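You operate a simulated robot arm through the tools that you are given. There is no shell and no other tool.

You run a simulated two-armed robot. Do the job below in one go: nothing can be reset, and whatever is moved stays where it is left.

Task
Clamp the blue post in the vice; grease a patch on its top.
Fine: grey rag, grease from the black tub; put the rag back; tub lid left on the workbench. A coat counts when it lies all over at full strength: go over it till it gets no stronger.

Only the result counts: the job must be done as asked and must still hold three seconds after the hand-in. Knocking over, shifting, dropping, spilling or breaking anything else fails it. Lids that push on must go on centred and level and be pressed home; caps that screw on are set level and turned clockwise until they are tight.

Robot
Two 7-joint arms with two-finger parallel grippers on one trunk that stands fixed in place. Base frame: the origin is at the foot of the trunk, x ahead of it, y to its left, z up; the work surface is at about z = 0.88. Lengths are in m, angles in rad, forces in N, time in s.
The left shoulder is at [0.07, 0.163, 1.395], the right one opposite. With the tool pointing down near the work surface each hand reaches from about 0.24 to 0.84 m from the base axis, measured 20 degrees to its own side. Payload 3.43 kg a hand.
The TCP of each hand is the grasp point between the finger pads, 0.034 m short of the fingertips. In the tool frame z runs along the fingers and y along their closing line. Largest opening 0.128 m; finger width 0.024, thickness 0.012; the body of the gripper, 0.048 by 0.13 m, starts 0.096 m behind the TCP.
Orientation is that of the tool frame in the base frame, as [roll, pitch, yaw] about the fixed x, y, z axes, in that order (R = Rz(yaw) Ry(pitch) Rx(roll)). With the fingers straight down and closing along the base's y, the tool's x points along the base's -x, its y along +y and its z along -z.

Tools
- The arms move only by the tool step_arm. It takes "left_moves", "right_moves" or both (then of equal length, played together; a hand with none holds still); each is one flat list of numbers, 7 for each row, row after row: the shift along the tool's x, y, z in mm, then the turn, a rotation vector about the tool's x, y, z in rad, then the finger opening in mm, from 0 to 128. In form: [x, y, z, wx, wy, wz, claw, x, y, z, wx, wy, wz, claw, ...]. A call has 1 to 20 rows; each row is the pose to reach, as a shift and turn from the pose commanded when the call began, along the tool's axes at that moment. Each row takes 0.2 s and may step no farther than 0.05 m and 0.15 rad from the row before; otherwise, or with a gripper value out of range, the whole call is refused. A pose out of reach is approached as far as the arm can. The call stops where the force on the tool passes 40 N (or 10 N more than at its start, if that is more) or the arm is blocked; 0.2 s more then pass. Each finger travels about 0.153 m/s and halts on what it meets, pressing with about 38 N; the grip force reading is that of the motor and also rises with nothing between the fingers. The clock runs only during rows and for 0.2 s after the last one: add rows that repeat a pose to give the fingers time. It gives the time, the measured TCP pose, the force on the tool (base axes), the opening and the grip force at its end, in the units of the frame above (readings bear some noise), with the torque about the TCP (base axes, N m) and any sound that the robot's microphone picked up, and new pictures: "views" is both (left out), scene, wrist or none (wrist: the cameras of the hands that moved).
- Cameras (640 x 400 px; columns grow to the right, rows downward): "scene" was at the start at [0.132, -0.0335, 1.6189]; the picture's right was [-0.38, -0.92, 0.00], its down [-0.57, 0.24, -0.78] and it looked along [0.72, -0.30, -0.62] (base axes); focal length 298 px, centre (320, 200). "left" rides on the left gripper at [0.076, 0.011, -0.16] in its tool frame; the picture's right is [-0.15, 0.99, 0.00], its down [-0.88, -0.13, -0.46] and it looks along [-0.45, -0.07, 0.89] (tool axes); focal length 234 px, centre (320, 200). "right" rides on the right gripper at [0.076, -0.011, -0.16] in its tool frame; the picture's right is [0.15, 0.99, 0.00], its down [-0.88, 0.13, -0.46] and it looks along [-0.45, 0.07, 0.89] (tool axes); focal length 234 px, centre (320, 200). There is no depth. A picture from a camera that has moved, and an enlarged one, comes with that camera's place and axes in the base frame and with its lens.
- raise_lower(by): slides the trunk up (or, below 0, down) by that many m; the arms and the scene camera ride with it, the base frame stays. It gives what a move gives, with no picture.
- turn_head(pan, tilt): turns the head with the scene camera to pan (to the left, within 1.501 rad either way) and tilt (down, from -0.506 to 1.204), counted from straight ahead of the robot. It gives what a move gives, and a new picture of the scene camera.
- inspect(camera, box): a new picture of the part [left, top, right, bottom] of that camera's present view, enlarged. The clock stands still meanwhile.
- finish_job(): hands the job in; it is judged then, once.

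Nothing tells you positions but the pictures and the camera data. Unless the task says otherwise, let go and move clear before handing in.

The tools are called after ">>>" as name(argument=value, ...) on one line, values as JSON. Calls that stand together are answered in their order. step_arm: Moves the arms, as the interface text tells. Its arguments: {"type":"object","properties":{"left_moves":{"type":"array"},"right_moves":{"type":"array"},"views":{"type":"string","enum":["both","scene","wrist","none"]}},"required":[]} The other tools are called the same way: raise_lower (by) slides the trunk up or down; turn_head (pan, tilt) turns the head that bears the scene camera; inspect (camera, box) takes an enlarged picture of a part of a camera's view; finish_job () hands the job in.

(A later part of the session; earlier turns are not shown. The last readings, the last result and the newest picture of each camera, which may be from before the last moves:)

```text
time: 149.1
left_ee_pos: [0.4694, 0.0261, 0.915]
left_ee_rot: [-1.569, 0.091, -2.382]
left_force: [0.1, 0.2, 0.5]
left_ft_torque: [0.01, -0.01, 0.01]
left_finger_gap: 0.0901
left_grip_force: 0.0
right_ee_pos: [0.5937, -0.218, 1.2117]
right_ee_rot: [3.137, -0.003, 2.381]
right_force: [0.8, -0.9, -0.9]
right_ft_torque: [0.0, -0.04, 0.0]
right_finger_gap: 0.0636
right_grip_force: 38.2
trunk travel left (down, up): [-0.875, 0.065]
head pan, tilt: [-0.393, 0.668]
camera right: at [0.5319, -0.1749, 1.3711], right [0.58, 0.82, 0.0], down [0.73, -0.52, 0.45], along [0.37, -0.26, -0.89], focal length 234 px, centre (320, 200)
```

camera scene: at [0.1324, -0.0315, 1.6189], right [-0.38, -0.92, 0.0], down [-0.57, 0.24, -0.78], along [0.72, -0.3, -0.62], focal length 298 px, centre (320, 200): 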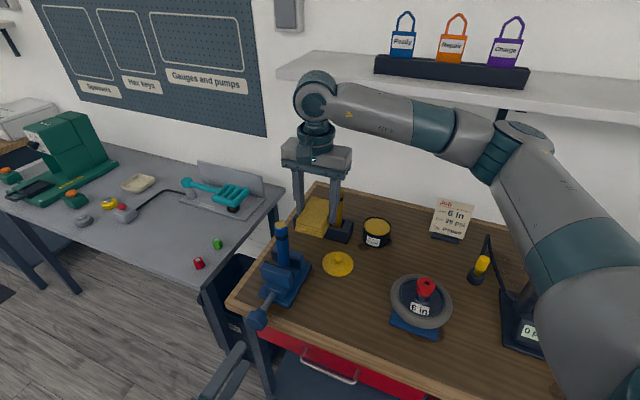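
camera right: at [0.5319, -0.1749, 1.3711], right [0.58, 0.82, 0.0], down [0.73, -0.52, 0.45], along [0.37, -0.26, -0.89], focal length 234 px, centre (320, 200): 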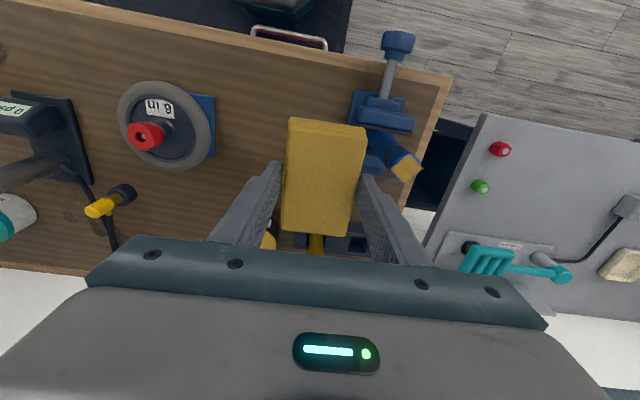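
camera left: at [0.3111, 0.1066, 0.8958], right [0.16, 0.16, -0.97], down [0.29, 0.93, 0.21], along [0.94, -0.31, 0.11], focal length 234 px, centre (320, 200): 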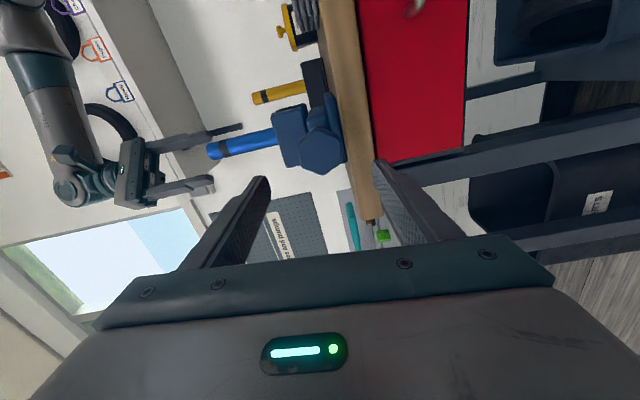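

>>> inspect(camera="right", box=[385, 145, 425, 185])

>>> inspect(camera="right", box=[340, 80, 460, 210])

```text
10.00 times, centred on (405, 165) of right
camera zoom: at [0.5319, -0.1749, 1.3711], right [0.58, 0.82, 0.0], down [0.73, -0.52, 0.45], along [0.37, -0.26, -0.89], focal length 2342 px, centre (-530, 550)
```

zoom: 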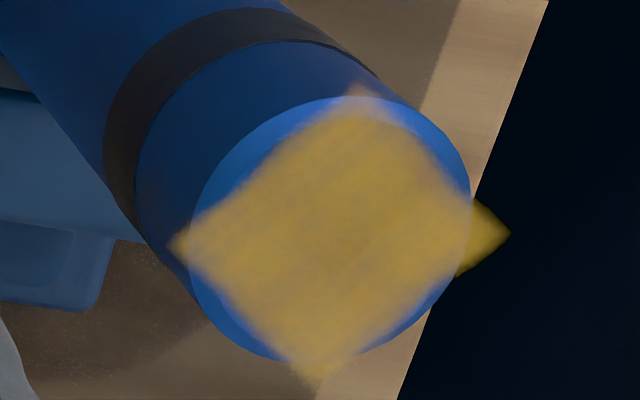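

```text
3.08 times, centred on (400, 145) of right
camera zoom: at [0.5319, -0.1749, 1.3711], right [0.58, 0.82, 0.0], down [0.73, -0.52, 0.45], along [0.37, -0.26, -0.89], focal length 720 px, centre (74, 369)
```

zoom: 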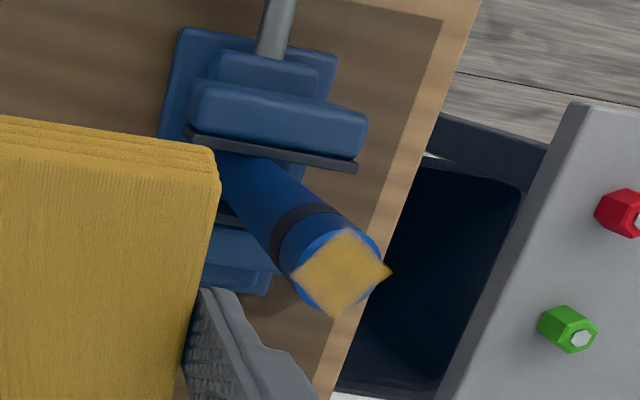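

From the wrist camera the square patch is golden in the middle but weaker toward its edges and corners. I'll do a systematic serpentine covering all of it, ±24 mm both ways, at a moderate press.

>>> step_arm(right_moves=[0, 40, 0, 0, 0, 0, 30, 0, 80, 0, 0, 0, 0, 30, 0, 100, 15, 0, 0, 0, 30, 0, 100, 35, 0, 0, 0, 30, 0, 100, 45.4, 0, 0, 0, 30, -12, 90, 45.4, 0, 0, 0, 30, -24, 80, 45.4, 0, 0, 0, 30, -12, 80, 45.4, 0, 0, 0, 30, 0, 80, 45.4, 0, 0, 0, 30, 12, 80, 45.4, 0, 0, 0, 30, 24, 80, 45.4, 0, 0, 0, 30, 24, 90, 45.4, 0, 0, 0, 30, 12, 90, 45.4, 0, 0, 0, 30, 0, 90, 45.4, 0, 0, 0, 30, -12, 90, 45.4, 0, 0, 0, 30, -24, 90, 45.4, 0, 0, 0, 30, -24, 100, 45.4, 0, 0, 0, 30, -12, 100, 45.4, 0, 0, 0, 30, 0, 100, 45.4, 0, 0, 0, 30], views="none")

>>> step_arm(right_moves=[12, 0, 0, 0, 0, 0, 30, 24, 0, 0, 0, 0, 0, 30, 24, 10, 0, 0, 0, 0, 30, 12, 10, 0, 0, 0, 0, 30, 0, 10, 0, 0, 0, 0, 30, -12, 10, 0, 0, 0, 0, 30, -24, 10, 0, 0, 0, 0, 30, -24, 20, 0, 0, 0, 0, 30, -12, 20, 0, 0, 0, 0, 30, 0, 20, 0, 0, 0, 0, 30, 12, 20, 0, 0, 0, 0, 30, 24, 20, 0, 0, 0, 0, 30, 18, 10, 0, 0, 0, 0, 30, 18, 0, 0, 0, 0, 0, 30, 18, -10, 0, 0, 0, 0, 30, 18, -20, 0, 0, 0, 0, 30, 9, -20, 0, 0, 0, 0, 30, 9, -8, 0, 0, 0, 0, 30, 4, 0, 0, 0, 0, 0, 30, 0, 0, 0, 0, 0, 0, 30], views="none")

>>> step_arm(right_moves=[0, 0, -15, 0, 0, 0, 30, 0, -20, -35, 0, 0, 0, 30, 0, -60, -45, 0, 0, 0, 30, 0, -100, -45, 0, 0, 0, 30, 0, -100, -45, 0, 0, 0, 30], views="none")

>>> inspect(camera="right", box=[385, 145, 425, 185])

>>> inspect(camera="scene", box=[274, 217, 290, 233])

```text
time: 153.1
left_ee_pos: [0.469, 0.0277, 0.9142]
left_ee_rot: [-1.569, 0.091, -2.384]
left_force: [0.5, 0.6, 0.2]
left_ft_torque: [0.05, -0.03, 0.0]
left_finger_gap: 0.0899
left_grip_force: 0.0
right_ee_pos: [0.6611, -0.146, 1.1661]
right_ee_rot: [3.138, -0.002, 2.38]
right_force: [1.7, -6.2, 12.5]
right_ft_torque: [-0.27, -0.06, 0.03]
right_finger_gap: 0.0639
right_grip_force: 37.9
trunk travel left (down, up): [-0.875, 0.065]
head pan, tilt: [-0.393, 0.668]
```

```text
time: 157.3
left_ee_pos: [0.4689, 0.0279, 0.9156]
left_ee_rot: [-1.569, 0.092, -2.383]
left_force: [0.0, 0.0, 0.1]
left_ft_torque: [-0.02, 0.03, -0.01]
left_finger_gap: 0.0898
left_grip_force: 0.1
right_ee_pos: [0.6632, -0.1436, 1.1652]
right_ee_rot: [3.138, -0.001, 2.379]
right_force: [-3.4, 1.6, 7.1]
right_ft_torque: [0.11, 0.21, 0.0]
right_finger_gap: 0.0637
right_grip_force: 38.1
trunk travel left (down, up): [-0.875, 0.065]
head pan, tilt: [-0.393, 0.668]
```

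```text
time: 158.5
left_ee_pos: [0.4713, 0.0287, 0.9144]
left_ee_rot: [-1.569, 0.09, -2.382]
left_force: [0.6, 0.4, -0.4]
left_ft_torque: [0.01, 0.01, -0.01]
left_finger_gap: 0.0899
left_grip_force: 0.2
right_ee_pos: [0.5934, -0.2151, 1.2111]
right_ee_rot: [3.139, -0.002, 2.38]
right_force: [-0.2, -0.4, -0.2]
right_ft_torque: [-0.04, 0.0, 0.0]
right_finger_gap: 0.0638
right_grip_force: 37.9
trunk travel left (down, up): [-0.875, 0.065]
head pan, tilt: [-0.393, 0.668]
```

```text
10.00 times, centred on (405, 165) of right
camera zoom: at [0.5317, -0.1719, 1.3707], right [0.58, 0.82, 0.0], down [0.73, -0.51, 0.45], along [0.37, -0.26, -0.89], focal length 2342 px, centre (-530, 550)
```

zoom: 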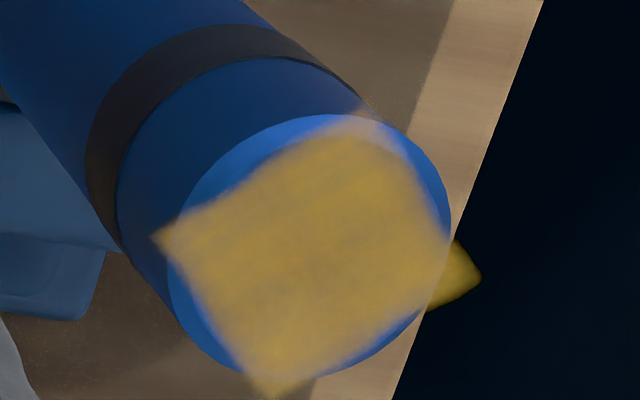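

```text
16.00 times, centred on (282, 225) of scene
camera zoom: at [0.1327, -0.0318, 1.6188], right [-0.38, -0.92, 0.0], down [-0.57, 0.24, -0.78], along [0.72, -0.3, -0.62], focal length 4767 px, centre (928, -200)
```

zoom: 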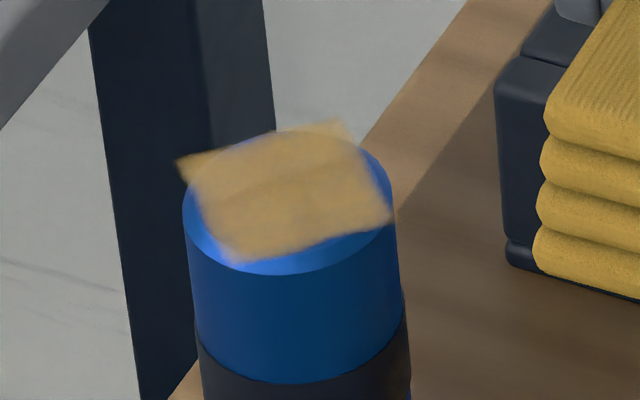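

>>> inspect(camera="right", box=[395, 155, 415, 175])

>>> inspect(camera="scene", box=[278, 219, 288, 229])

```text
16.00 times, centred on (405, 165) of right
camera zoom: at [0.5317, -0.1719, 1.3707], right [0.58, 0.82, 0.0], down [0.73, -0.51, 0.45], along [0.37, -0.26, -0.89], focal length 3747 px, centre (-1040, 760)
```

zoom: 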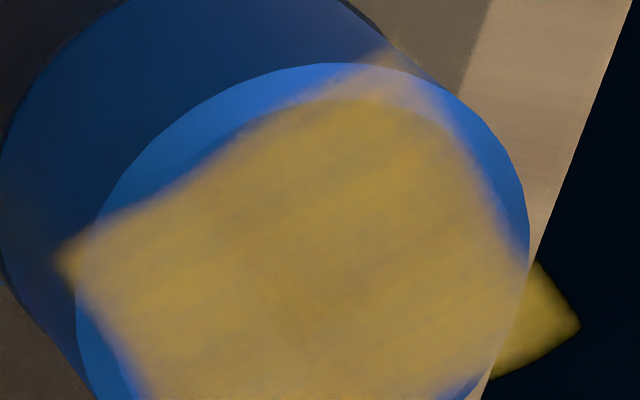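

```text
16.00 times, centred on (283, 224) of scene
camera zoom: at [0.1327, -0.0318, 1.6188], right [-0.38, -0.92, 0.0], down [-0.57, 0.24, -0.78], along [0.72, -0.3, -0.62], focal length 4767 px, centre (912, -184)
```

zoom: 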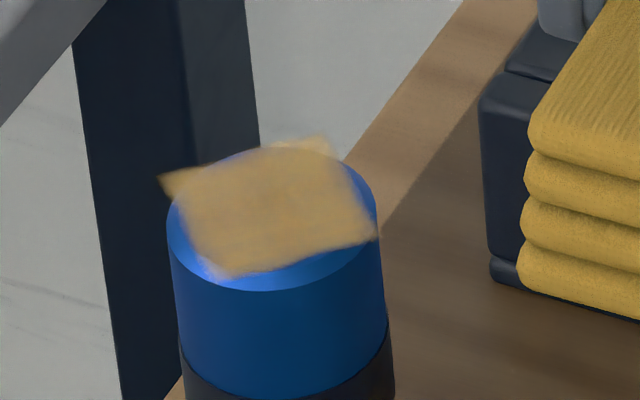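

The corner toward the robot is still thin (brownish, translucent), while the others are full. I'll tip the rag about 3° so its near side bears more and go over the patch again.

>>> step_arm(right_moves=[0, 40, 0, 0, 0, 0, 30, 0, 80, 0, 0, -0.025, 0, 30, 0, 100, 15, 0, -0.05, 0, 30, 0, 100, 35, 0, -0.05, 0, 30, 0, 100, 45.2, 0, -0.05, 0, 30, 10, 100, 45.2, 0, -0.05, 0, 30, 20, 100, 45.2, 0, -0.05, 0, 30, 10, 100, 45.2, 0, -0.05, 0, 30, 0, 100, 45.2, 0, -0.05, 0, 30, -10, 100, 45.2, 0, -0.05, 0, 30, -20, 100, 45.2, 0, -0.05, 0, 30, -10, 110, 45.2, 0, -0.05, 0, 30, 0, 110, 45.2, 0, -0.05, 0, 30, 10, 110, 45.2, 0, -0.05, 0, 30, 20, 110, 45.2, 0, -0.05, 0, 30, 20, 100, 45.2, 0, -0.05, 0, 30, 20, 90, 45.2, 0, -0.05, 0, 30, 10, 90, 45.2, 0, -0.05, 0, 30, 0, 90, 45.2, 0, -0.05, 0, 30, -10, 90, 45.2, 0, -0.05, 0, 30], views="none")

>>> inspect(camera="left", box=[170, 130, 260, 200])

```text
time: 162.7
left_ee_pos: [0.4693, 0.0278, 0.9137]
left_ee_rot: [-1.568, 0.09, -2.383]
left_force: [-0.8, -0.2, -0.8]
left_ft_torque: [-0.01, 0.02, -0.03]
left_finger_gap: 0.0901
left_grip_force: 0.1
right_ee_pos: [0.6633, -0.1587, 1.1663]
right_ee_rot: [3.135, 0.047, 2.38]
right_force: [-2.1, 1.4, 3.6]
right_ft_torque: [0.16, 0.18, 0.05]
right_finger_gap: 0.0636
right_grip_force: 38.3
trunk travel left (down, up): [-0.875, 0.065]
head pan, tilt: [-0.393, 0.668]
```

```text
5.71 times, centred on (215, 165) of left
camera zoom: at [0.3055, 0.0924, 0.8962], right [0.17, 0.16, -0.97], down [0.31, 0.93, 0.21], along [0.93, -0.34, 0.11], focal length 1338 px, centre (920, 400)
```

zoom: 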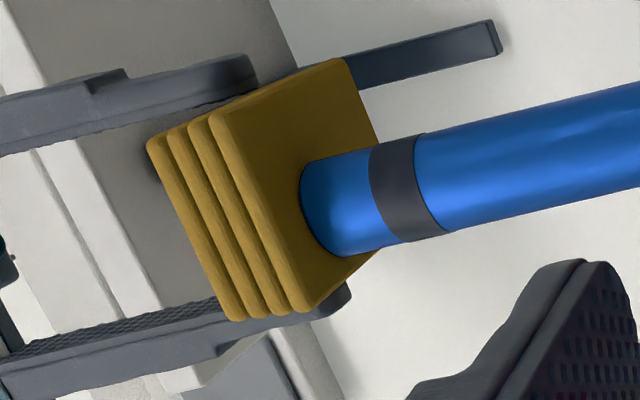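

>>> step_arm(right_moves=[10, 5, 0.3, 0, 0, 0, 30, 20, 10, 0.3, 0, 0, 0, 30, 30, 10, 0.3, 0, 0, 0, 30, 40, 10, 0.3, 0, 0, 0, 30, 32, 16, 0.3, 0, 0, 0, 30, 24, 22, 0.3, 0, 0, 0, 30, 32, 16, 0.3, 0, 0, 0, 30, 38, 10, 0.3, 0, 0, 0, 30, 32, 4, 0.3, 0, 0, 0, 30, 24, -2, 0.3, 0, 0, 0, 30, 16, 4, 0.3, 0, 0, 0, 30, 8, 10, 0.3, 0, 0, 0, 30, 0, 16, 0.3, 0, 0, 0, 30, -5, 10, 0.3, 0, 0, 0, 30, 5, 10, 0.3, 0, 0, 0, 30, 15, 10, 0.3, 0, 0, 0, 30, 25, 10, 0.3, 0, 0, 0, 30, 35, 10, 0.3, 0, 0, 0, 30, 20, 10, 0.3, 0, 0, 0, 30, 10, 10, 0.3, 0, 0, 0, 30], views="none")

>>> step_arm(right_moves=[0, 0, -15, 0, 0.025, 0, 30, 0, -20, -35, 0, 0.05, 0, 30, 0, -60, -45, 0, 0.05, 0, 30, 0, -100, -45, 0, 0.05, 0, 30, 0, -100, -45, 0, 0.05, 0, 30], views="none")

>>> inspect(camera="right", box=[385, 145, 425, 185])

>>> inspect(camera="scene", box=[274, 217, 290, 233])

```text
time: 166.9
left_ee_pos: [0.4692, 0.0284, 0.9154]
left_ee_rot: [-1.57, 0.09, -2.381]
left_force: [-0.4, -0.3, 0.2]
left_ft_torque: [0.01, -0.03, 0.01]
left_finger_gap: 0.09
left_grip_force: 0.0
right_ee_pos: [0.6634, -0.1437, 1.1657]
right_ee_rot: [3.138, 0.046, 2.383]
right_force: [-2.4, 3.4, 7.3]
right_ft_torque: [0.19, 0.17, -0.04]
right_finger_gap: 0.0637
right_grip_force: 37.8
trunk travel left (down, up): [-0.875, 0.065]
head pan, tilt: [-0.393, 0.668]
```

```text
time: 168.1
left_ee_pos: [0.4693, 0.0288, 0.9142]
left_ee_rot: [-1.57, 0.09, -2.382]
left_force: [0.4, 0.5, -0.8]
left_ft_torque: [-0.02, 0.03, -0.02]
left_finger_gap: 0.09
left_grip_force: 0.1
right_ee_pos: [0.5933, -0.2182, 1.2082]
right_ee_rot: [3.139, -0.002, 2.382]
right_force: [0.2, 0.2, -0.5]
right_ft_torque: [0.02, 0.01, -0.01]
right_finger_gap: 0.0637
right_grip_force: 38.1
trunk travel left (down, up): [-0.875, 0.065]
head pan, tilt: [-0.393, 0.668]
```

```text
10.00 times, centred on (405, 165) of right
camera zoom: at [0.5314, -0.1724, 1.3684], right [0.58, 0.82, 0.0], down [0.73, -0.51, 0.45], along [0.37, -0.26, -0.89], focal length 2342 px, centre (-530, 550)
```

zoom: 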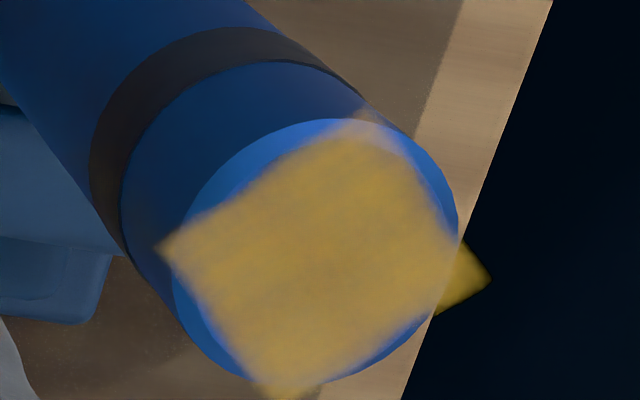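

```text
16.00 times, centred on (282, 225) of scene
camera zoom: at [0.1328, -0.0317, 1.6188], right [-0.38, -0.92, 0.0], down [-0.57, 0.24, -0.78], along [0.72, -0.3, -0.62], focal length 4767 px, centre (928, -200)
```

zoom: 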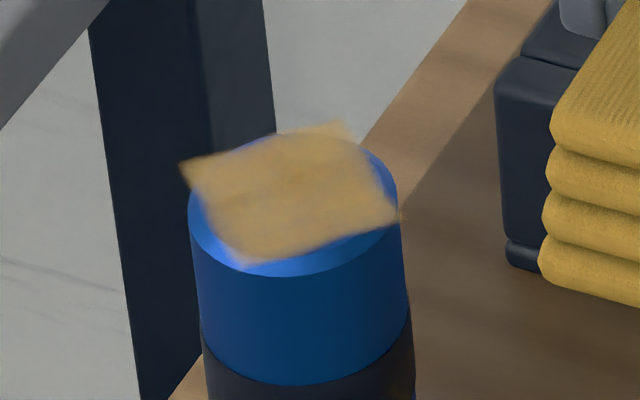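

>>> inspect(camera="right", box=[400, 150, 416, 166])

>>> inspect(camera="right", box=[392, 162, 412, 188])

```text
16.00 times, centred on (408, 158) of right
camera zoom: at [0.5314, -0.1724, 1.3684], right [0.58, 0.82, 0.0], down [0.73, -0.51, 0.45], along [0.37, -0.26, -0.89], focal length 3747 px, centre (-1088, 872)
```

zoom: 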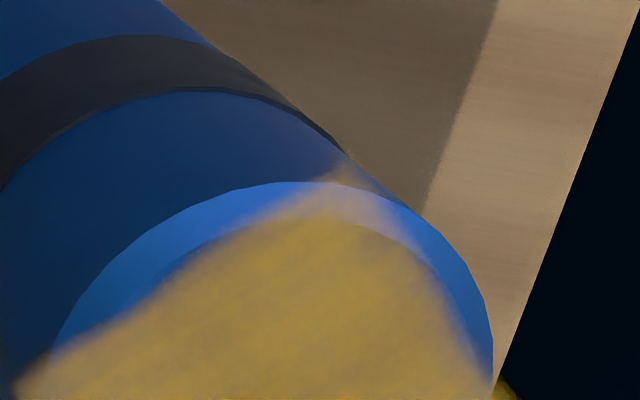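

```text
15.38 times, centred on (402, 175) of right
camera zoom: at [0.5314, -0.1724, 1.3684], right [0.58, 0.82, 0.0], down [0.73, -0.51, 0.45], along [0.37, -0.26, -0.89], focal length 3603 px, centre (-942, 585)
```

zoom: 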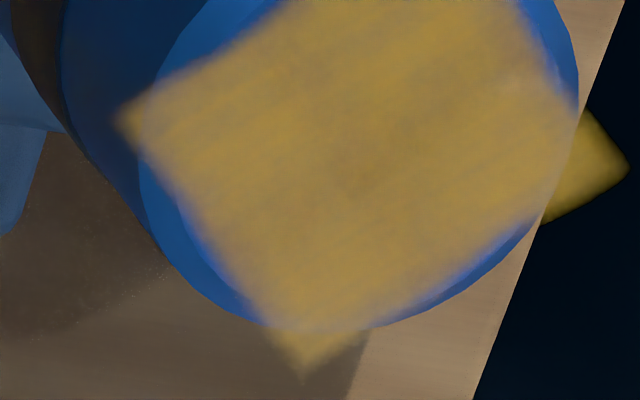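

The patch hardly changes any more, but I want to rule out that the rag simply ran short of grease. I'll charge it again: same route to the tub, tilted, stopping just above first.

>>> step_arm(right_moves=[-27.7, -25.8, 19.6, 0, -0.0545, 0, 30, -55.4, -51.7, 39.3, 0, -0.109, 0, 30, -83, -77.5, 58.9, 0, -0.1636, 0, 30, -110.7, -103.3, 78.5, 0, -0.2182, 0, 30, -143.2, -103.3, 91, 0, -0.2727, 0, 30, -175.7, -103.3, 103.5, 0, -0.3272, 0, 30, -208.2, -103.3, 116, 0, -0.3818, 0, 30, -240.7, -103.3, 128.5, 0, -0.4363, 0, 30, -260.6, -103.3, 146, 0, -0.4363, 0, 30, -280.6, -103.3, 163.5, 0, -0.4363, 0, 30, -280.6, -103.3, 163.5, 0, -0.4363, 0, 30], views="both")

>>> inspect(camera="right", box=[230, 40, 410, 200])

```text
time: 170.5
left_ee_pos: [0.4697, 0.0283, 0.9142]
left_ee_rot: [-1.571, 0.09, -2.382]
left_force: [1.0, 0.2, 0.2]
left_ft_torque: [0.06, 0.01, 0.03]
left_finger_gap: 0.0901
left_grip_force: 0.1
right_ee_pos: [0.7229, -0.4837, 1.0431]
right_ee_rot: [3.138, 0.433, 2.379]
right_force: [-0.3, -0.2, -0.7]
right_ft_torque: [0.02, 0.03, -0.02]
right_finger_gap: 0.0637
right_grip_force: 38.0
trunk travel left (down, up): [-0.875, 0.065]
head pan, tilt: [-0.393, 0.668]
camera scene: at [0.1317, -0.033, 1.6189], right [-0.38, -0.92, 0.0], down [-0.57, 0.24, -0.78], along [0.72, -0.3, -0.62], focal length 298 px, centre (320, 200)
camera right: at [0.6171, -0.3986, 1.1567], right [0.59, 0.81, -0.06], down [0.53, -0.33, 0.78], along [0.62, -0.49, -0.62], focal length 234 px, centre (320, 200)
```

scene: 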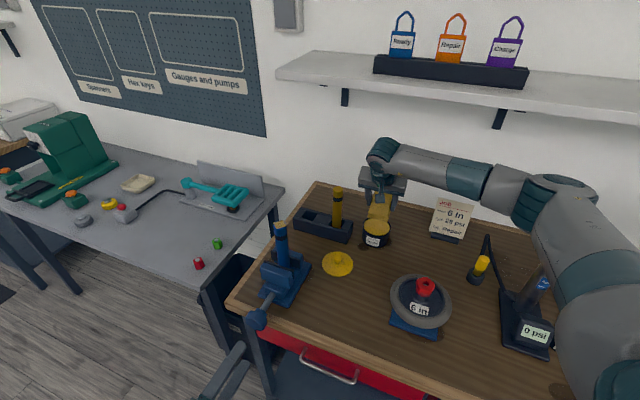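
right: 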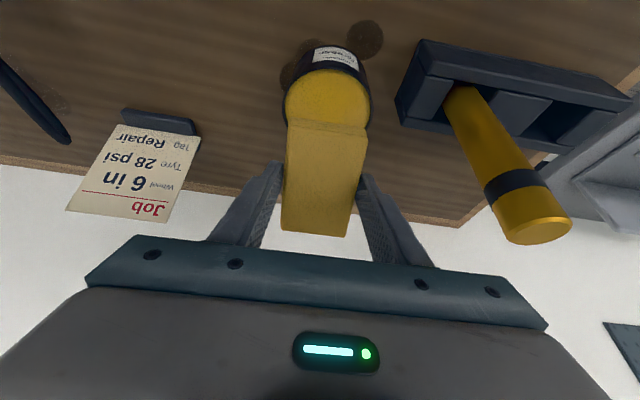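

```text
2.50 times, centred on (320, 120) of right
camera zoom: at [0.6171, -0.3986, 1.1567], right [0.59, 0.81, -0.06], down [0.53, -0.33, 0.78], along [0.62, -0.49, -0.62], focal length 585 px, centre (320, 400)
```

zoom: 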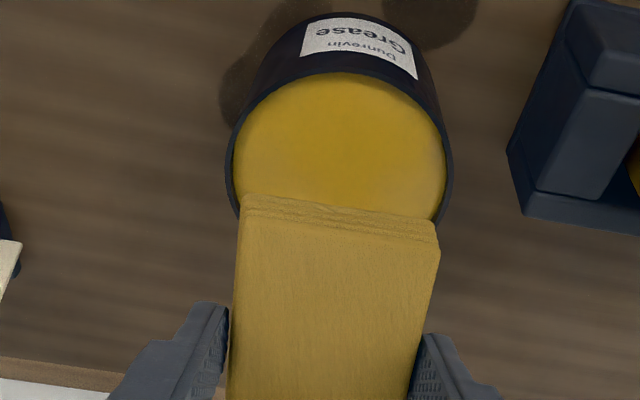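

Beside the fresh grease the rag does look a little faded, so recharging is worthwhile. I'll lower its edge into the grease as before.

>>> step_arm(right_moves=[3, 0, 10, 0, 0, 0, 30, 6, 0, 20, 0, 0, 0, 30, 9, 0, 30, 0, 0, 0, 30, 11.8, 0, 39.3, 0, 0, 0, 30, 11.8, 0, 39.3, 0, 0, 0, 30, 11.8, 0, 39.3, 0, 0, 0, 30, 11.8, 0, 39.3, 0, 0, 0, 30], views="wrist")

>>> inspect(camera="right", box=[230, 40, 410, 200])

>>> inspect(camera="scene", box=[350, 190, 410, 255])

```text
time: 172.1
left_ee_pos: [0.4708, 0.0273, 0.9152]
left_ee_rot: [-1.568, 0.091, -2.382]
left_force: [0.3, -1.3, -1.2]
left_ft_torque: [-0.01, 0.01, 0.01]
left_finger_gap: 0.0901
left_grip_force: 0.2
right_ee_pos: [0.7291, -0.4885, 1.0039]
right_ee_rot: [3.138, 0.433, 2.379]
right_force: [0.7, 0.1, 0.2]
right_ft_torque: [-0.06, -0.01, 0.0]
right_finger_gap: 0.0636
right_grip_force: 38.5
trunk travel left (down, up): [-0.875, 0.065]
head pan, tilt: [-0.393, 0.668]
camera right: at [0.6232, -0.4029, 1.1171], right [0.59, 0.81, -0.06], down [0.53, -0.33, 0.78], along [0.61, -0.49, -0.62], focal length 234 px, centre (320, 200)
```

right: 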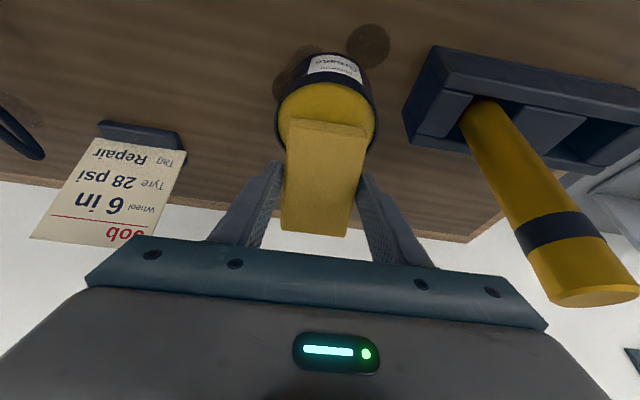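

```text
2.50 times, centred on (320, 120) of right
camera zoom: at [0.6232, -0.4029, 1.1171], right [0.59, 0.81, -0.06], down [0.53, -0.33, 0.78], along [0.61, -0.49, -0.62], focal length 585 px, centre (320, 400)
```

zoom: 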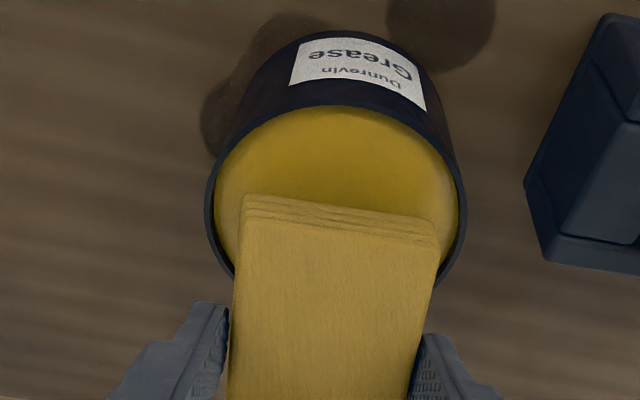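

```text
6.15 times, centred on (380, 222) of scene
camera zoom: at [0.1322, -0.0334, 1.6189], right [-0.38, -0.92, 0.0], down [-0.57, 0.24, -0.78], along [0.72, -0.3, -0.62], focal length 1834 px, centre (-49, 62)
```

zoom: 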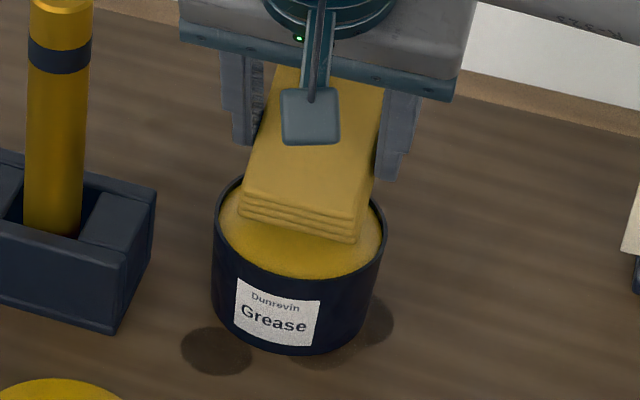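

The rag hasn't darkened yet this time; its edge is just at the surface. I'll dip 5 mm deeper.

>>> step_arm(right_moves=[0.8, 0, 1.8, 0, 0, 0, 30, 1.6, 0, 3.5, 0, 0, 0, 30, 2.1, 0, 4.5, 0, 0, 0, 30, 2.1, 0, 4.5, 0, 0, 0, 30], views="none")

>>> inspect(camera="right", box=[230, 40, 410, 200])

>>> inspect(camera="scene", box=[350, 190, 410, 255])

```text
time: 173.1
left_ee_pos: [0.469, 0.0278, 0.915]
left_ee_rot: [-1.567, 0.091, -2.381]
left_force: [1.1, 0.4, -0.1]
left_ft_torque: [0.0, 0.0, 0.01]
left_finger_gap: 0.09
left_grip_force: 0.0
right_ee_pos: [0.7291, -0.489, 1.0016]
right_ee_rot: [3.135, 0.436, 2.377]
right_force: [2.6, -2.3, 13.6]
right_ft_torque: [-0.15, 0.32, 0.05]
right_finger_gap: 0.0636
right_grip_force: 37.7
trunk travel left (down, up): [-0.875, 0.065]
head pan, tilt: [-0.393, 0.668]
```

```text
2.50 times, centred on (320, 120) of right
camera zoom: at [0.6228, -0.4026, 1.1142], right [0.59, 0.81, -0.06], down [0.52, -0.33, 0.79], along [0.62, -0.49, -0.62], focal length 585 px, centre (320, 400)
```

zoom: 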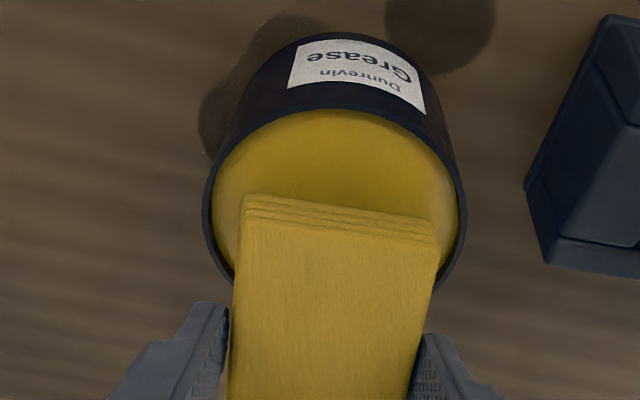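

```text
6.15 times, centred on (380, 222) of scene
camera zoom: at [0.1304, -0.0323, 1.6192], right [-0.38, -0.92, 0.0], down [-0.57, 0.24, -0.79], along [0.73, -0.3, -0.62], focal length 1834 px, centre (-49, 62)
```

zoom: 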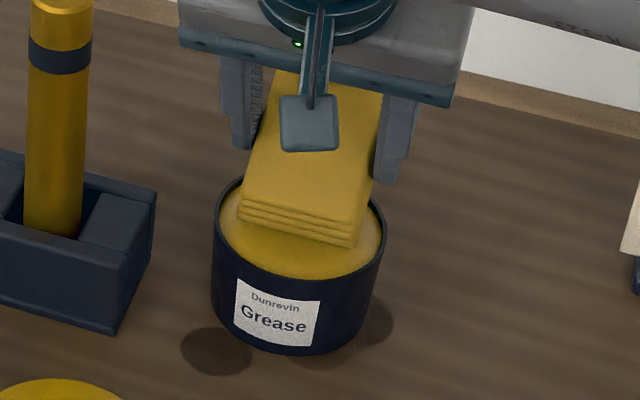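

The rag is saturated again (13 N against the grease). I'll lift out and retrace to above the post.

>>> step_arm(right_moves=[-6.3, 0, -13.6, 0, 0, 0, 30, -14.8, 0, -31.7, 0, 0, 0, 30, -14.2, 0, -54.1, 0, 0, 0, 30, 4.6, 0, -84.9, 0, 0.1, 0, 30, 25.7, 0, -122.3, 0, 0.2, 0, 30, 46.9, 0, -159.8, 0, 0.3, 0, 30, 68, 0, -197.2, 0, 0.4, 0, 30, 86.5, 0, -216.8, 0, 0.4363, 0, 30, 86.5, 0, -216.8, 0, 0.4363, 0, 30], views="none")

>>> inspect(camera="scene", box=[300, 150, 430, 270])

```text
time: 175.1
left_ee_pos: [0.4697, 0.0269, 0.9142]
left_ee_rot: [-1.569, 0.09, -2.382]
left_force: [0.3, -0.1, 0.3]
left_ft_torque: [0.0, -0.01, 0.01]
left_finger_gap: 0.0902
left_grip_force: 0.0
right_ee_pos: [0.6064, -0.3721, 1.1562]
right_ee_rot: [3.138, -0.005, 2.382]
right_force: [0.9, -1.1, -1.0]
right_ft_torque: [-0.02, 0.01, 0.0]
right_finger_gap: 0.0635
right_grip_force: 38.1
trunk travel left (down, up): [-0.875, 0.065]
head pan, tilt: [-0.393, 0.668]
```

```text
3.33 times, centred on (365, 210) of scene
camera zoom: at [0.1323, -0.0337, 1.6188], right [-0.38, -0.92, 0.0], down [-0.57, 0.24, -0.78], along [0.72, -0.3, -0.62], focal length 993 px, centre (170, 167)
```

zoom: 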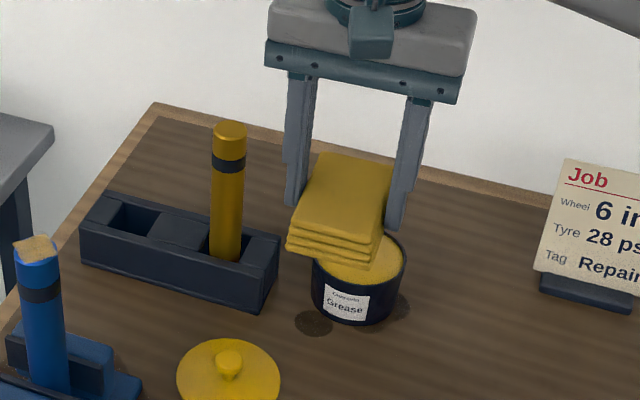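

Recharged. I'll bring it back over the post and hover to re-check the gap from the side.

>>> step_arm(right_moves=[0, 0, -30, 0, 0, 0, 30, 19.4, 33.9, -38, 0, 0, 0, 30, 38.8, 67.7, -38, 0, 0, 0, 30, 58.2, 101.6, -38, 0, 0, 0, 30, 77.5, 135.4, -38, 0, 0, 0, 30, 96.9, 169.3, -38, 0, 0, 0, 30, 116.3, 203.1, -38, 0, 0, 0, 30, 116.3, 203.1, -20, 0, 0, 0, 30, 116.3, 203.1, -20, 0, 0, 0, 30], views="none")

>>> inspect(camera="left", box=[170, 130, 260, 200])

>>> inspect(camera="scene", box=[240, 180, 350, 300])

```text
time: 177.1
left_ee_pos: [0.4705, 0.0266, 0.9149]
left_ee_rot: [-1.568, 0.092, -2.383]
left_force: [0.4, 0.2, 0.1]
left_ft_torque: [0.03, 0.01, -0.01]
left_finger_gap: 0.0899
left_grip_force: 0.0
right_ee_pos: [0.6616, -0.1451, 1.1806]
right_ee_rot: [3.137, -0.001, 2.38]
right_force: [-0.3, 0.3, -0.5]
right_ft_torque: [0.02, 0.01, -0.01]
right_finger_gap: 0.0637
right_grip_force: 38.1
trunk travel left (down, up): [-0.875, 0.065]
head pan, tilt: [-0.393, 0.668]
```

```text
5.71 times, centred on (215, 165) of left
camera zoom: at [0.3059, 0.0922, 0.8961], right [0.17, 0.16, -0.97], down [0.31, 0.93, 0.21], along [0.93, -0.34, 0.11], focal length 1338 px, centre (920, 400)
```

zoom: 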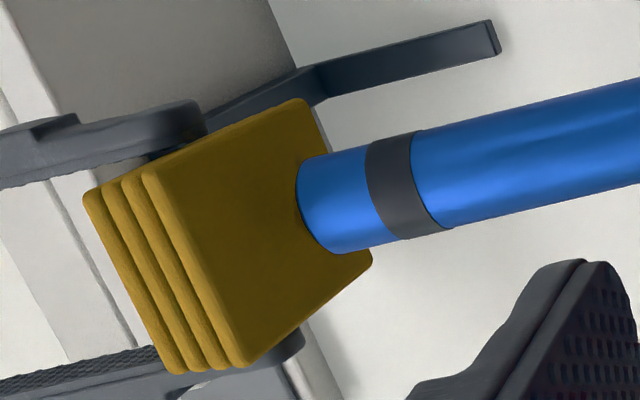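

```text
3.33 times, centred on (295, 240) of scene
camera zoom: at [0.1319, -0.0335, 1.6189], right [-0.38, -0.92, 0.0], down [-0.57, 0.24, -0.78], along [0.72, -0.3, -0.62], focal length 993 px, centre (403, 67)
```

zoom: 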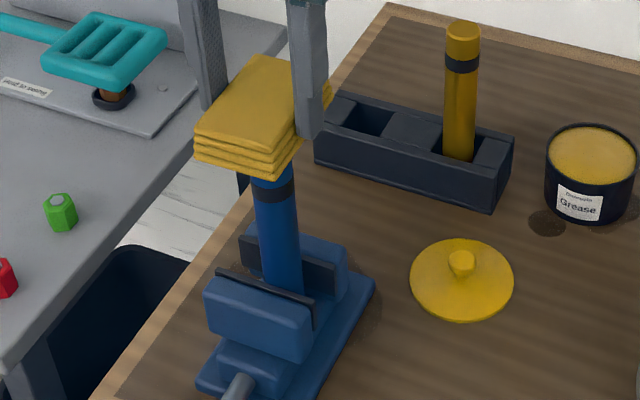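

The gap is about 15 mm as expected and the rag is centred. I'll ease down to touch.

>>> step_arm(right_moves=[0, 0, 6, 0, 0, 0, 30, 0, 0, 11, 0, 0, 0, 30, 0, 0, 13, 0, 0, 0, 30, 0, 0, 14, 0, 0, 0, 30, 0, 0, 14, 0, 0, 0, 30], views="none")

```text
time: 178.3
left_ee_pos: [0.4698, 0.0278, 0.9149]
left_ee_rot: [-1.569, 0.09, -2.383]
left_force: [-1.2, -0.4, -0.6]
left_ft_torque: [-0.04, -0.01, -0.01]
left_finger_gap: 0.0899
left_grip_force: 0.0
right_ee_pos: [0.6613, -0.1451, 1.1666]
right_ee_rot: [3.137, -0.005, 2.382]
right_force: [0.5, 0.1, -1.4]
right_ft_torque: [0.03, -0.01, 0.0]
right_finger_gap: 0.0636
right_grip_force: 38.1
trunk travel left (down, up): [-0.875, 0.065]
head pan, tilt: [-0.393, 0.668]
```

>>> step_arm(right_moves=[0, 0, 1, 0, 0, 0, 30, 0, 0, 1.7, 0, 0, 0, 30, 0, 0, 1.7, 0, 0, 0, 30], views="none")

```text
time: 179.1
left_ee_pos: [0.4698, 0.027, 0.9149]
left_ee_rot: [-1.569, 0.088, -2.381]
left_force: [-0.7, -0.1, -0.3]
left_ft_torque: [0.03, 0.01, 0.01]
left_finger_gap: 0.0904
left_grip_force: 0.0
right_ee_pos: [0.6609, -0.1435, 1.1661]
right_ee_rot: [3.138, -0.004, 2.382]
right_force: [-0.2, -0.2, -0.7]
right_ft_torque: [-0.02, -0.01, 0.02]
right_finger_gap: 0.0638
right_grip_force: 38.0
trunk travel left (down, up): [-0.875, 0.065]
head pan, tilt: [-0.393, 0.668]
```

>>> step_arm(right_moves=[0, 0, 0.8, 0, 0, 0, 30, 0, 0, 1.5, 0, 0, 0, 30, 0, 0, 1.5, 0, 0, 0, 30], views="none")

>>> inspect(camera="left", box=[170, 130, 260, 200])

```text
time: 179.9
left_ee_pos: [0.4699, 0.0275, 0.9156]
left_ee_rot: [-1.57, 0.091, -2.383]
left_force: [0.7, -1.0, -0.5]
left_ft_torque: [0.01, 0.0, 0.02]
left_finger_gap: 0.09
left_grip_force: 0.0
right_ee_pos: [0.6611, -0.1432, 1.1644]
right_ee_rot: [3.138, -0.001, 2.381]
right_force: [1.4, -0.9, 13.0]
right_ft_torque: [-0.15, -0.09, -0.01]
right_finger_gap: 0.0636
right_grip_force: 38.4
trunk travel left (down, up): [-0.875, 0.065]
head pan, tilt: [-0.393, 0.668]
```

```text
5.71 times, centred on (215, 165) of left
camera zoom: at [0.3053, 0.0925, 0.8964], right [0.17, 0.16, -0.97], down [0.31, 0.93, 0.21], along [0.93, -0.34, 0.11], focal length 1338 px, centre (920, 400)
```

zoom: 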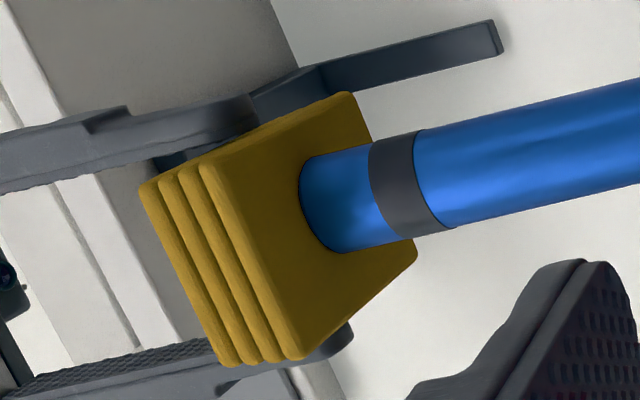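

Contact at 13 N. I'll ease off slightly and rub in circles and crosses over the whole patch.

>>> step_arm(right_moves=[0, 0, -0.4, 0, 0, 0, 30, 8, 0, -0.4, 0, 0, 0, 30, 14, 6, -0.4, 0, 0, 0, 30, 8, 12, -0.4, 0, 0, 0, 30, 0, 14, -0.4, 0, 0, 0, 30, -8, 12, -0.4, 0, 0, 0, 30, -14, 6, -0.4, 0, 0, 0, 30, -16, 0, -0.4, 0, 0, 0, 30, -14, -6, -0.4, 0, 0, 0, 30, -8, -12, -0.4, 0, 0, 0, 30, 0, -14, -0.4, 0, 0, 0, 30, 8, -12, -0.4, 0, 0, 0, 30, 14, -6, -0.4, 0, 0, 0, 30, 20, 0, -0.4, 0, 0, 0, 30, 10, 0, -0.4, 0, 0, 0, 30, 0, 0, -0.4, 0, 0, 0, 30, -10, 0, -0.4, 0, 0, 0, 30, -20, 0, -0.4, 0, 0, 0, 30, -10, 0, -0.4, 0, 0, 0, 30, 0, 0, -0.4, 0, 0, 0, 30], views="none")

>>> step_arm(right_moves=[0, 8, 0, 0, 0, 0, 30, 0, 16, 0, 0, 0, 0, 30, 0, 8, 0, 0, 0, 0, 30, 0, 0, 0, 0, 0, 0, 30, 0, -8, 0, 0, 0, 0, 30, 0, -16, 0, 0, 0, 0, 30, 8, -8, 0, 0, 0, 0, 30, 16, 0, 0, 0, 0, 0, 30, 22, 0, 0, 0, 0, 0, 30, 16, 8, 0, 0, 0, 0, 30, 8, 8, 0, 0, 0, 0, 30, 0, 8, 0, 0, 0, 0, 30, -8, 8, 0, 0, 0, 0, 30, -16, 0, 0, 0, 0, 0, 30, -16, -8, 0, 0, 0, 0, 30, -8, -8, 0, 0, 0, 0, 30, 0, -8, 0, 0, 0, 0, 30, 10, -4, 0, 0, 0, 0, 30, 16, 0, 0, 0, 0, 0, 30, 0, 0, 0, 0, 0, 0, 30], views="none")

>>> step_arm(right_moves=[0, 0, -15, 0, 0, 0, 30, 0, -20, -35, 0, 0, 0, 30, 0, -60, -45, 0, 0, 0, 30, 0, -100, -45, 0, 0, 0, 30, 0, -100, -45, 0, 0, 0, 30], views="none")

>>> inspect(camera="right", box=[385, 145, 425, 185])

>>> inspect(camera="scene", box=[274, 217, 290, 233])

```text
time: 184.1
left_ee_pos: [0.4703, 0.0266, 0.9161]
left_ee_rot: [-1.568, 0.092, -2.384]
left_force: [-0.2, 0.7, 0.6]
left_ft_torque: [-0.03, 0.0, 0.01]
left_finger_gap: 0.09
left_grip_force: 0.1
right_ee_pos: [0.6614, -0.1468, 1.1656]
right_ee_rot: [3.134, 0.0, 2.377]
right_force: [8.2, -5.9, 27.8]
right_ft_torque: [-0.48, -0.37, 0.06]
right_finger_gap: 0.0634
right_grip_force: 37.6
trunk travel left (down, up): [-0.875, 0.065]
head pan, tilt: [-0.393, 0.668]
```

```text
time: 188.3
left_ee_pos: [0.4703, 0.0279, 0.9153]
left_ee_rot: [-1.567, 0.091, -2.383]
left_force: [-0.3, -0.6, -0.7]
left_ft_torque: [-0.01, -0.05, 0.0]
left_finger_gap: 0.09
left_grip_force: 0.1
right_ee_pos: [0.6593, -0.1389, 1.1622]
right_ee_rot: [3.139, -0.004, 2.386]
right_force: [-3.3, 3.1, 11.7]
right_ft_torque: [0.06, 0.22, -0.06]
right_finger_gap: 0.0637
right_grip_force: 37.8
trunk travel left (down, up): [-0.875, 0.065]
head pan, tilt: [-0.393, 0.668]
```

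```text
time: 189.5
left_ee_pos: [0.4698, 0.0288, 0.9142]
left_ee_rot: [-1.569, 0.09, -2.381]
left_force: [0.2, 0.4, 0.1]
left_ft_torque: [0.01, 0.0, -0.01]
left_finger_gap: 0.0901
left_grip_force: 0.1
right_ee_pos: [0.595, -0.2145, 1.207]
right_ee_rot: [3.139, 0.0, 2.381]
right_force: [-0.3, 0.0, -0.4]
right_ft_torque: [-0.06, 0.01, 0.05]
right_finger_gap: 0.0636
right_grip_force: 38.0
trunk travel left (down, up): [-0.875, 0.065]
head pan, tilt: [-0.393, 0.668]
```

```text
10.00 times, centred on (405, 165) of right
camera zoom: at [0.5311, -0.1715, 1.3672], right [0.58, 0.82, 0.0], down [0.73, -0.51, 0.45], along [0.37, -0.26, -0.89], focal length 2342 px, centre (-530, 550)
```

zoom: 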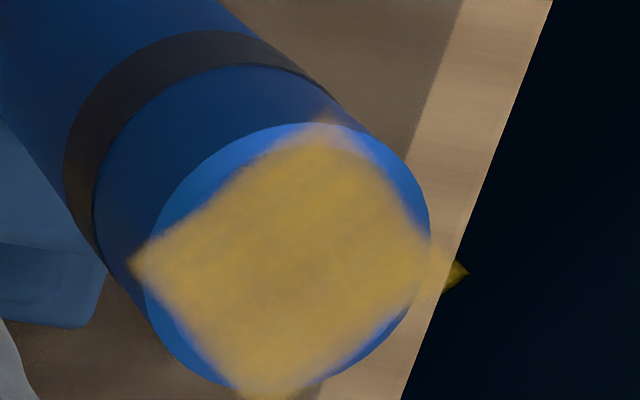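

```text
16.00 times, centred on (282, 225) of scene
camera zoom: at [0.1325, -0.0316, 1.6189], right [-0.38, -0.92, 0.0], down [-0.57, 0.24, -0.78], along [0.72, -0.3, -0.62], focal length 4767 px, centre (928, -200)
```

zoom: 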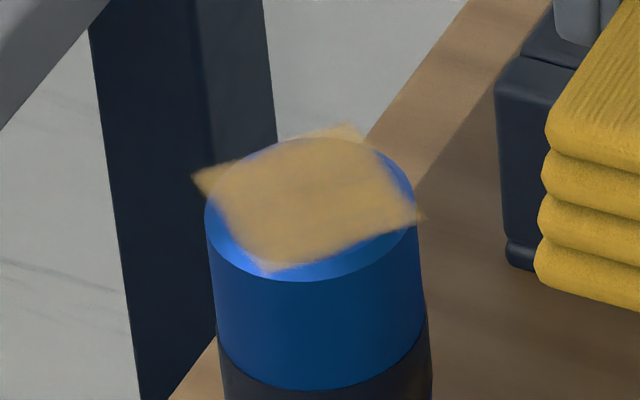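

With a fresh load the coat looks the same in the middle, and the corners have filled; only the corner toward the robot is still slightly thin. One more pass with the rag tipped toward that corner, lightly.

>>> step_arm(right_moves=[0, 40, 0, 0, 0, 0, 30, 0, 80, 0, 0, -0.025, 0, 30, 0, 100, 15, 0, -0.05, 0, 30, 0, 100, 35, 0, -0.05, 0, 30, 4, 100, 44.3, 0, -0.05, 0, 30, 14, 100, 44.3, 0, -0.05, 0, 30, 24, 100, 44.3, 0, -0.05, 0, 30, 20, 94, 44.3, 0, -0.05, 0, 30, 14, 88, 44.3, 0, -0.05, 0, 30, 14, 96, 44.3, 0, -0.05, 0, 30, 14, 104, 44.3, 0, -0.05, 0, 30, 14, 112, 44.3, 0, -0.05, 0, 30, 20, 106, 44.3, 0, -0.05, 0, 30, 24, 100, 44.3, 0, -0.05, 0, 30, 16, 100, 44.3, 0, -0.05, 0, 30, 8, 100, 44.3, 0, -0.05, 0, 30, 0, 100, 44.3, 0, -0.05, 0, 30, -8, 100, 44.3, 0, -0.05, 0, 30, 0, 100, 44.3, 0, -0.05, 0, 30, 8, 100, 44.3, 0, -0.05, 0, 30], views="none")

>>> step_arm(right_moves=[0, 0, -15, 0, 0.025, 0, 30, -8, -20, -35, 0, 0.05, 0, 30, -8, -60, -45, 0, 0.05, 0, 30, -8, -100, -45, 0, 0.05, 0, 30, -8, -100, -45, 0, 0.05, 0, 30], views="none")

>>> inspect(camera="right", box=[385, 145, 425, 185])

>>> inspect(camera="scene", box=[274, 217, 290, 233])

```text
time: 193.7
left_ee_pos: [0.4699, 0.0272, 0.915]
left_ee_rot: [-1.568, 0.092, -2.382]
left_force: [-0.5, 0.1, -0.6]
left_ft_torque: [0.01, -0.01, 0.01]
left_finger_gap: 0.0899
left_grip_force: 0.1
right_ee_pos: [0.6561, -0.138, 1.1647]
right_ee_rot: [3.138, 0.049, 2.38]
right_force: [2.7, -2.7, 9.0]
right_ft_torque: [-0.18, 0.03, 0.09]
right_finger_gap: 0.0638
right_grip_force: 38.1
trunk travel left (down, up): [-0.875, 0.065]
head pan, tilt: [-0.393, 0.668]
```

```text
time: 194.9
left_ee_pos: [0.4707, 0.0271, 0.9139]
left_ee_rot: [-1.57, 0.089, -2.383]
left_force: [0.3, -0.9, 0.6]
left_ft_torque: [-0.01, 0.0, 0.02]
left_finger_gap: 0.0899
left_grip_force: 0.0
right_ee_pos: [0.592, -0.2106, 1.2056]
right_ee_rot: [3.137, -0.002, 2.383]
right_force: [0.4, -0.4, 0.4]
right_ft_torque: [-0.01, 0.01, -0.01]
right_finger_gap: 0.0635
right_grip_force: 38.1
trunk travel left (down, up): [-0.875, 0.065]
head pan, tilt: [-0.393, 0.668]
```

```text
10.00 times, centred on (405, 165) of right
camera zoom: at [0.5304, -0.1681, 1.3656], right [0.58, 0.82, 0.0], down [0.73, -0.51, 0.45], along [0.37, -0.26, -0.89], focal length 2342 px, centre (-530, 550)
```

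zoom: 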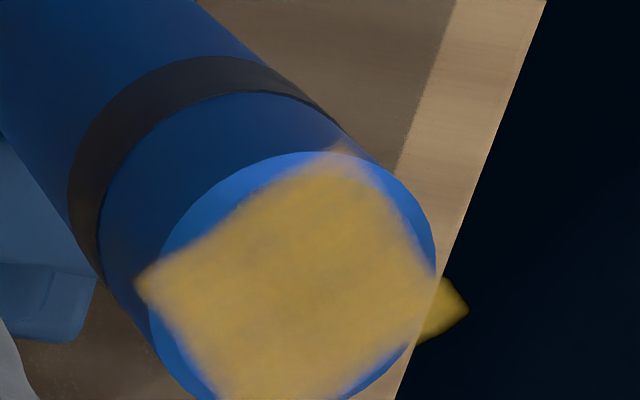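

```text
16.00 times, centred on (282, 225) of scene
camera zoom: at [0.1328, -0.0321, 1.6188], right [-0.38, -0.92, 0.0], down [-0.57, 0.24, -0.78], along [0.72, -0.3, -0.62], focal length 4767 px, centre (928, -200)
```

zoom: 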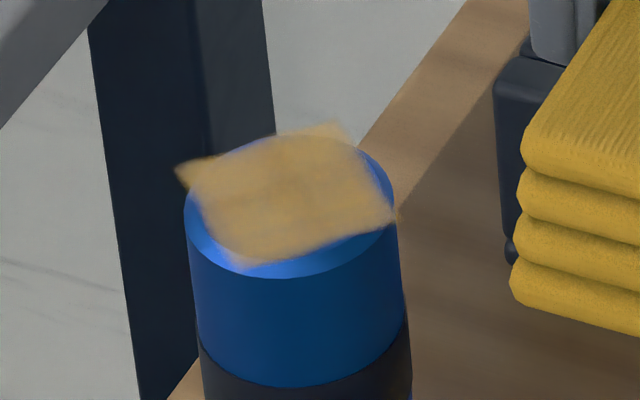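

The coat no longer changes between passes – it is at full strength. Now I'll check how the rag sits in the hand before putting it back.

>>> inspect(camera="right", box=[230, 80, 410, 230])

>>> inspect(camera="left", box=[100, 60, 340, 220])

```text
2.67 times, centred on (320, 155) of right
camera zoom: at [0.5304, -0.1681, 1.3656], right [0.58, 0.82, 0.0], down [0.73, -0.51, 0.45], along [0.37, -0.26, -0.89], focal length 624 px, centre (320, 320)
```

zoom: 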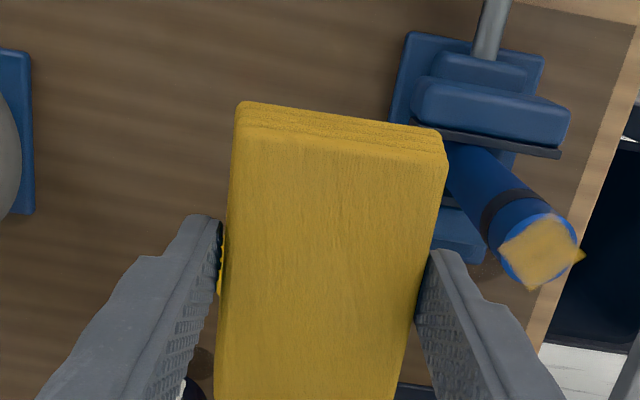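

```text
2.50 times, centred on (220, 140) of left
camera zoom: at [0.3064, 0.093, 0.8958], right [0.17, 0.16, -0.97], down [0.31, 0.93, 0.21], along [0.93, -0.34, 0.11], focal length 585 px, centre (570, 350)
```

zoom: 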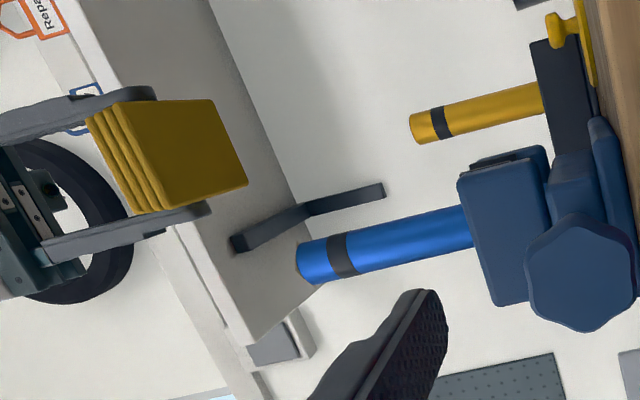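

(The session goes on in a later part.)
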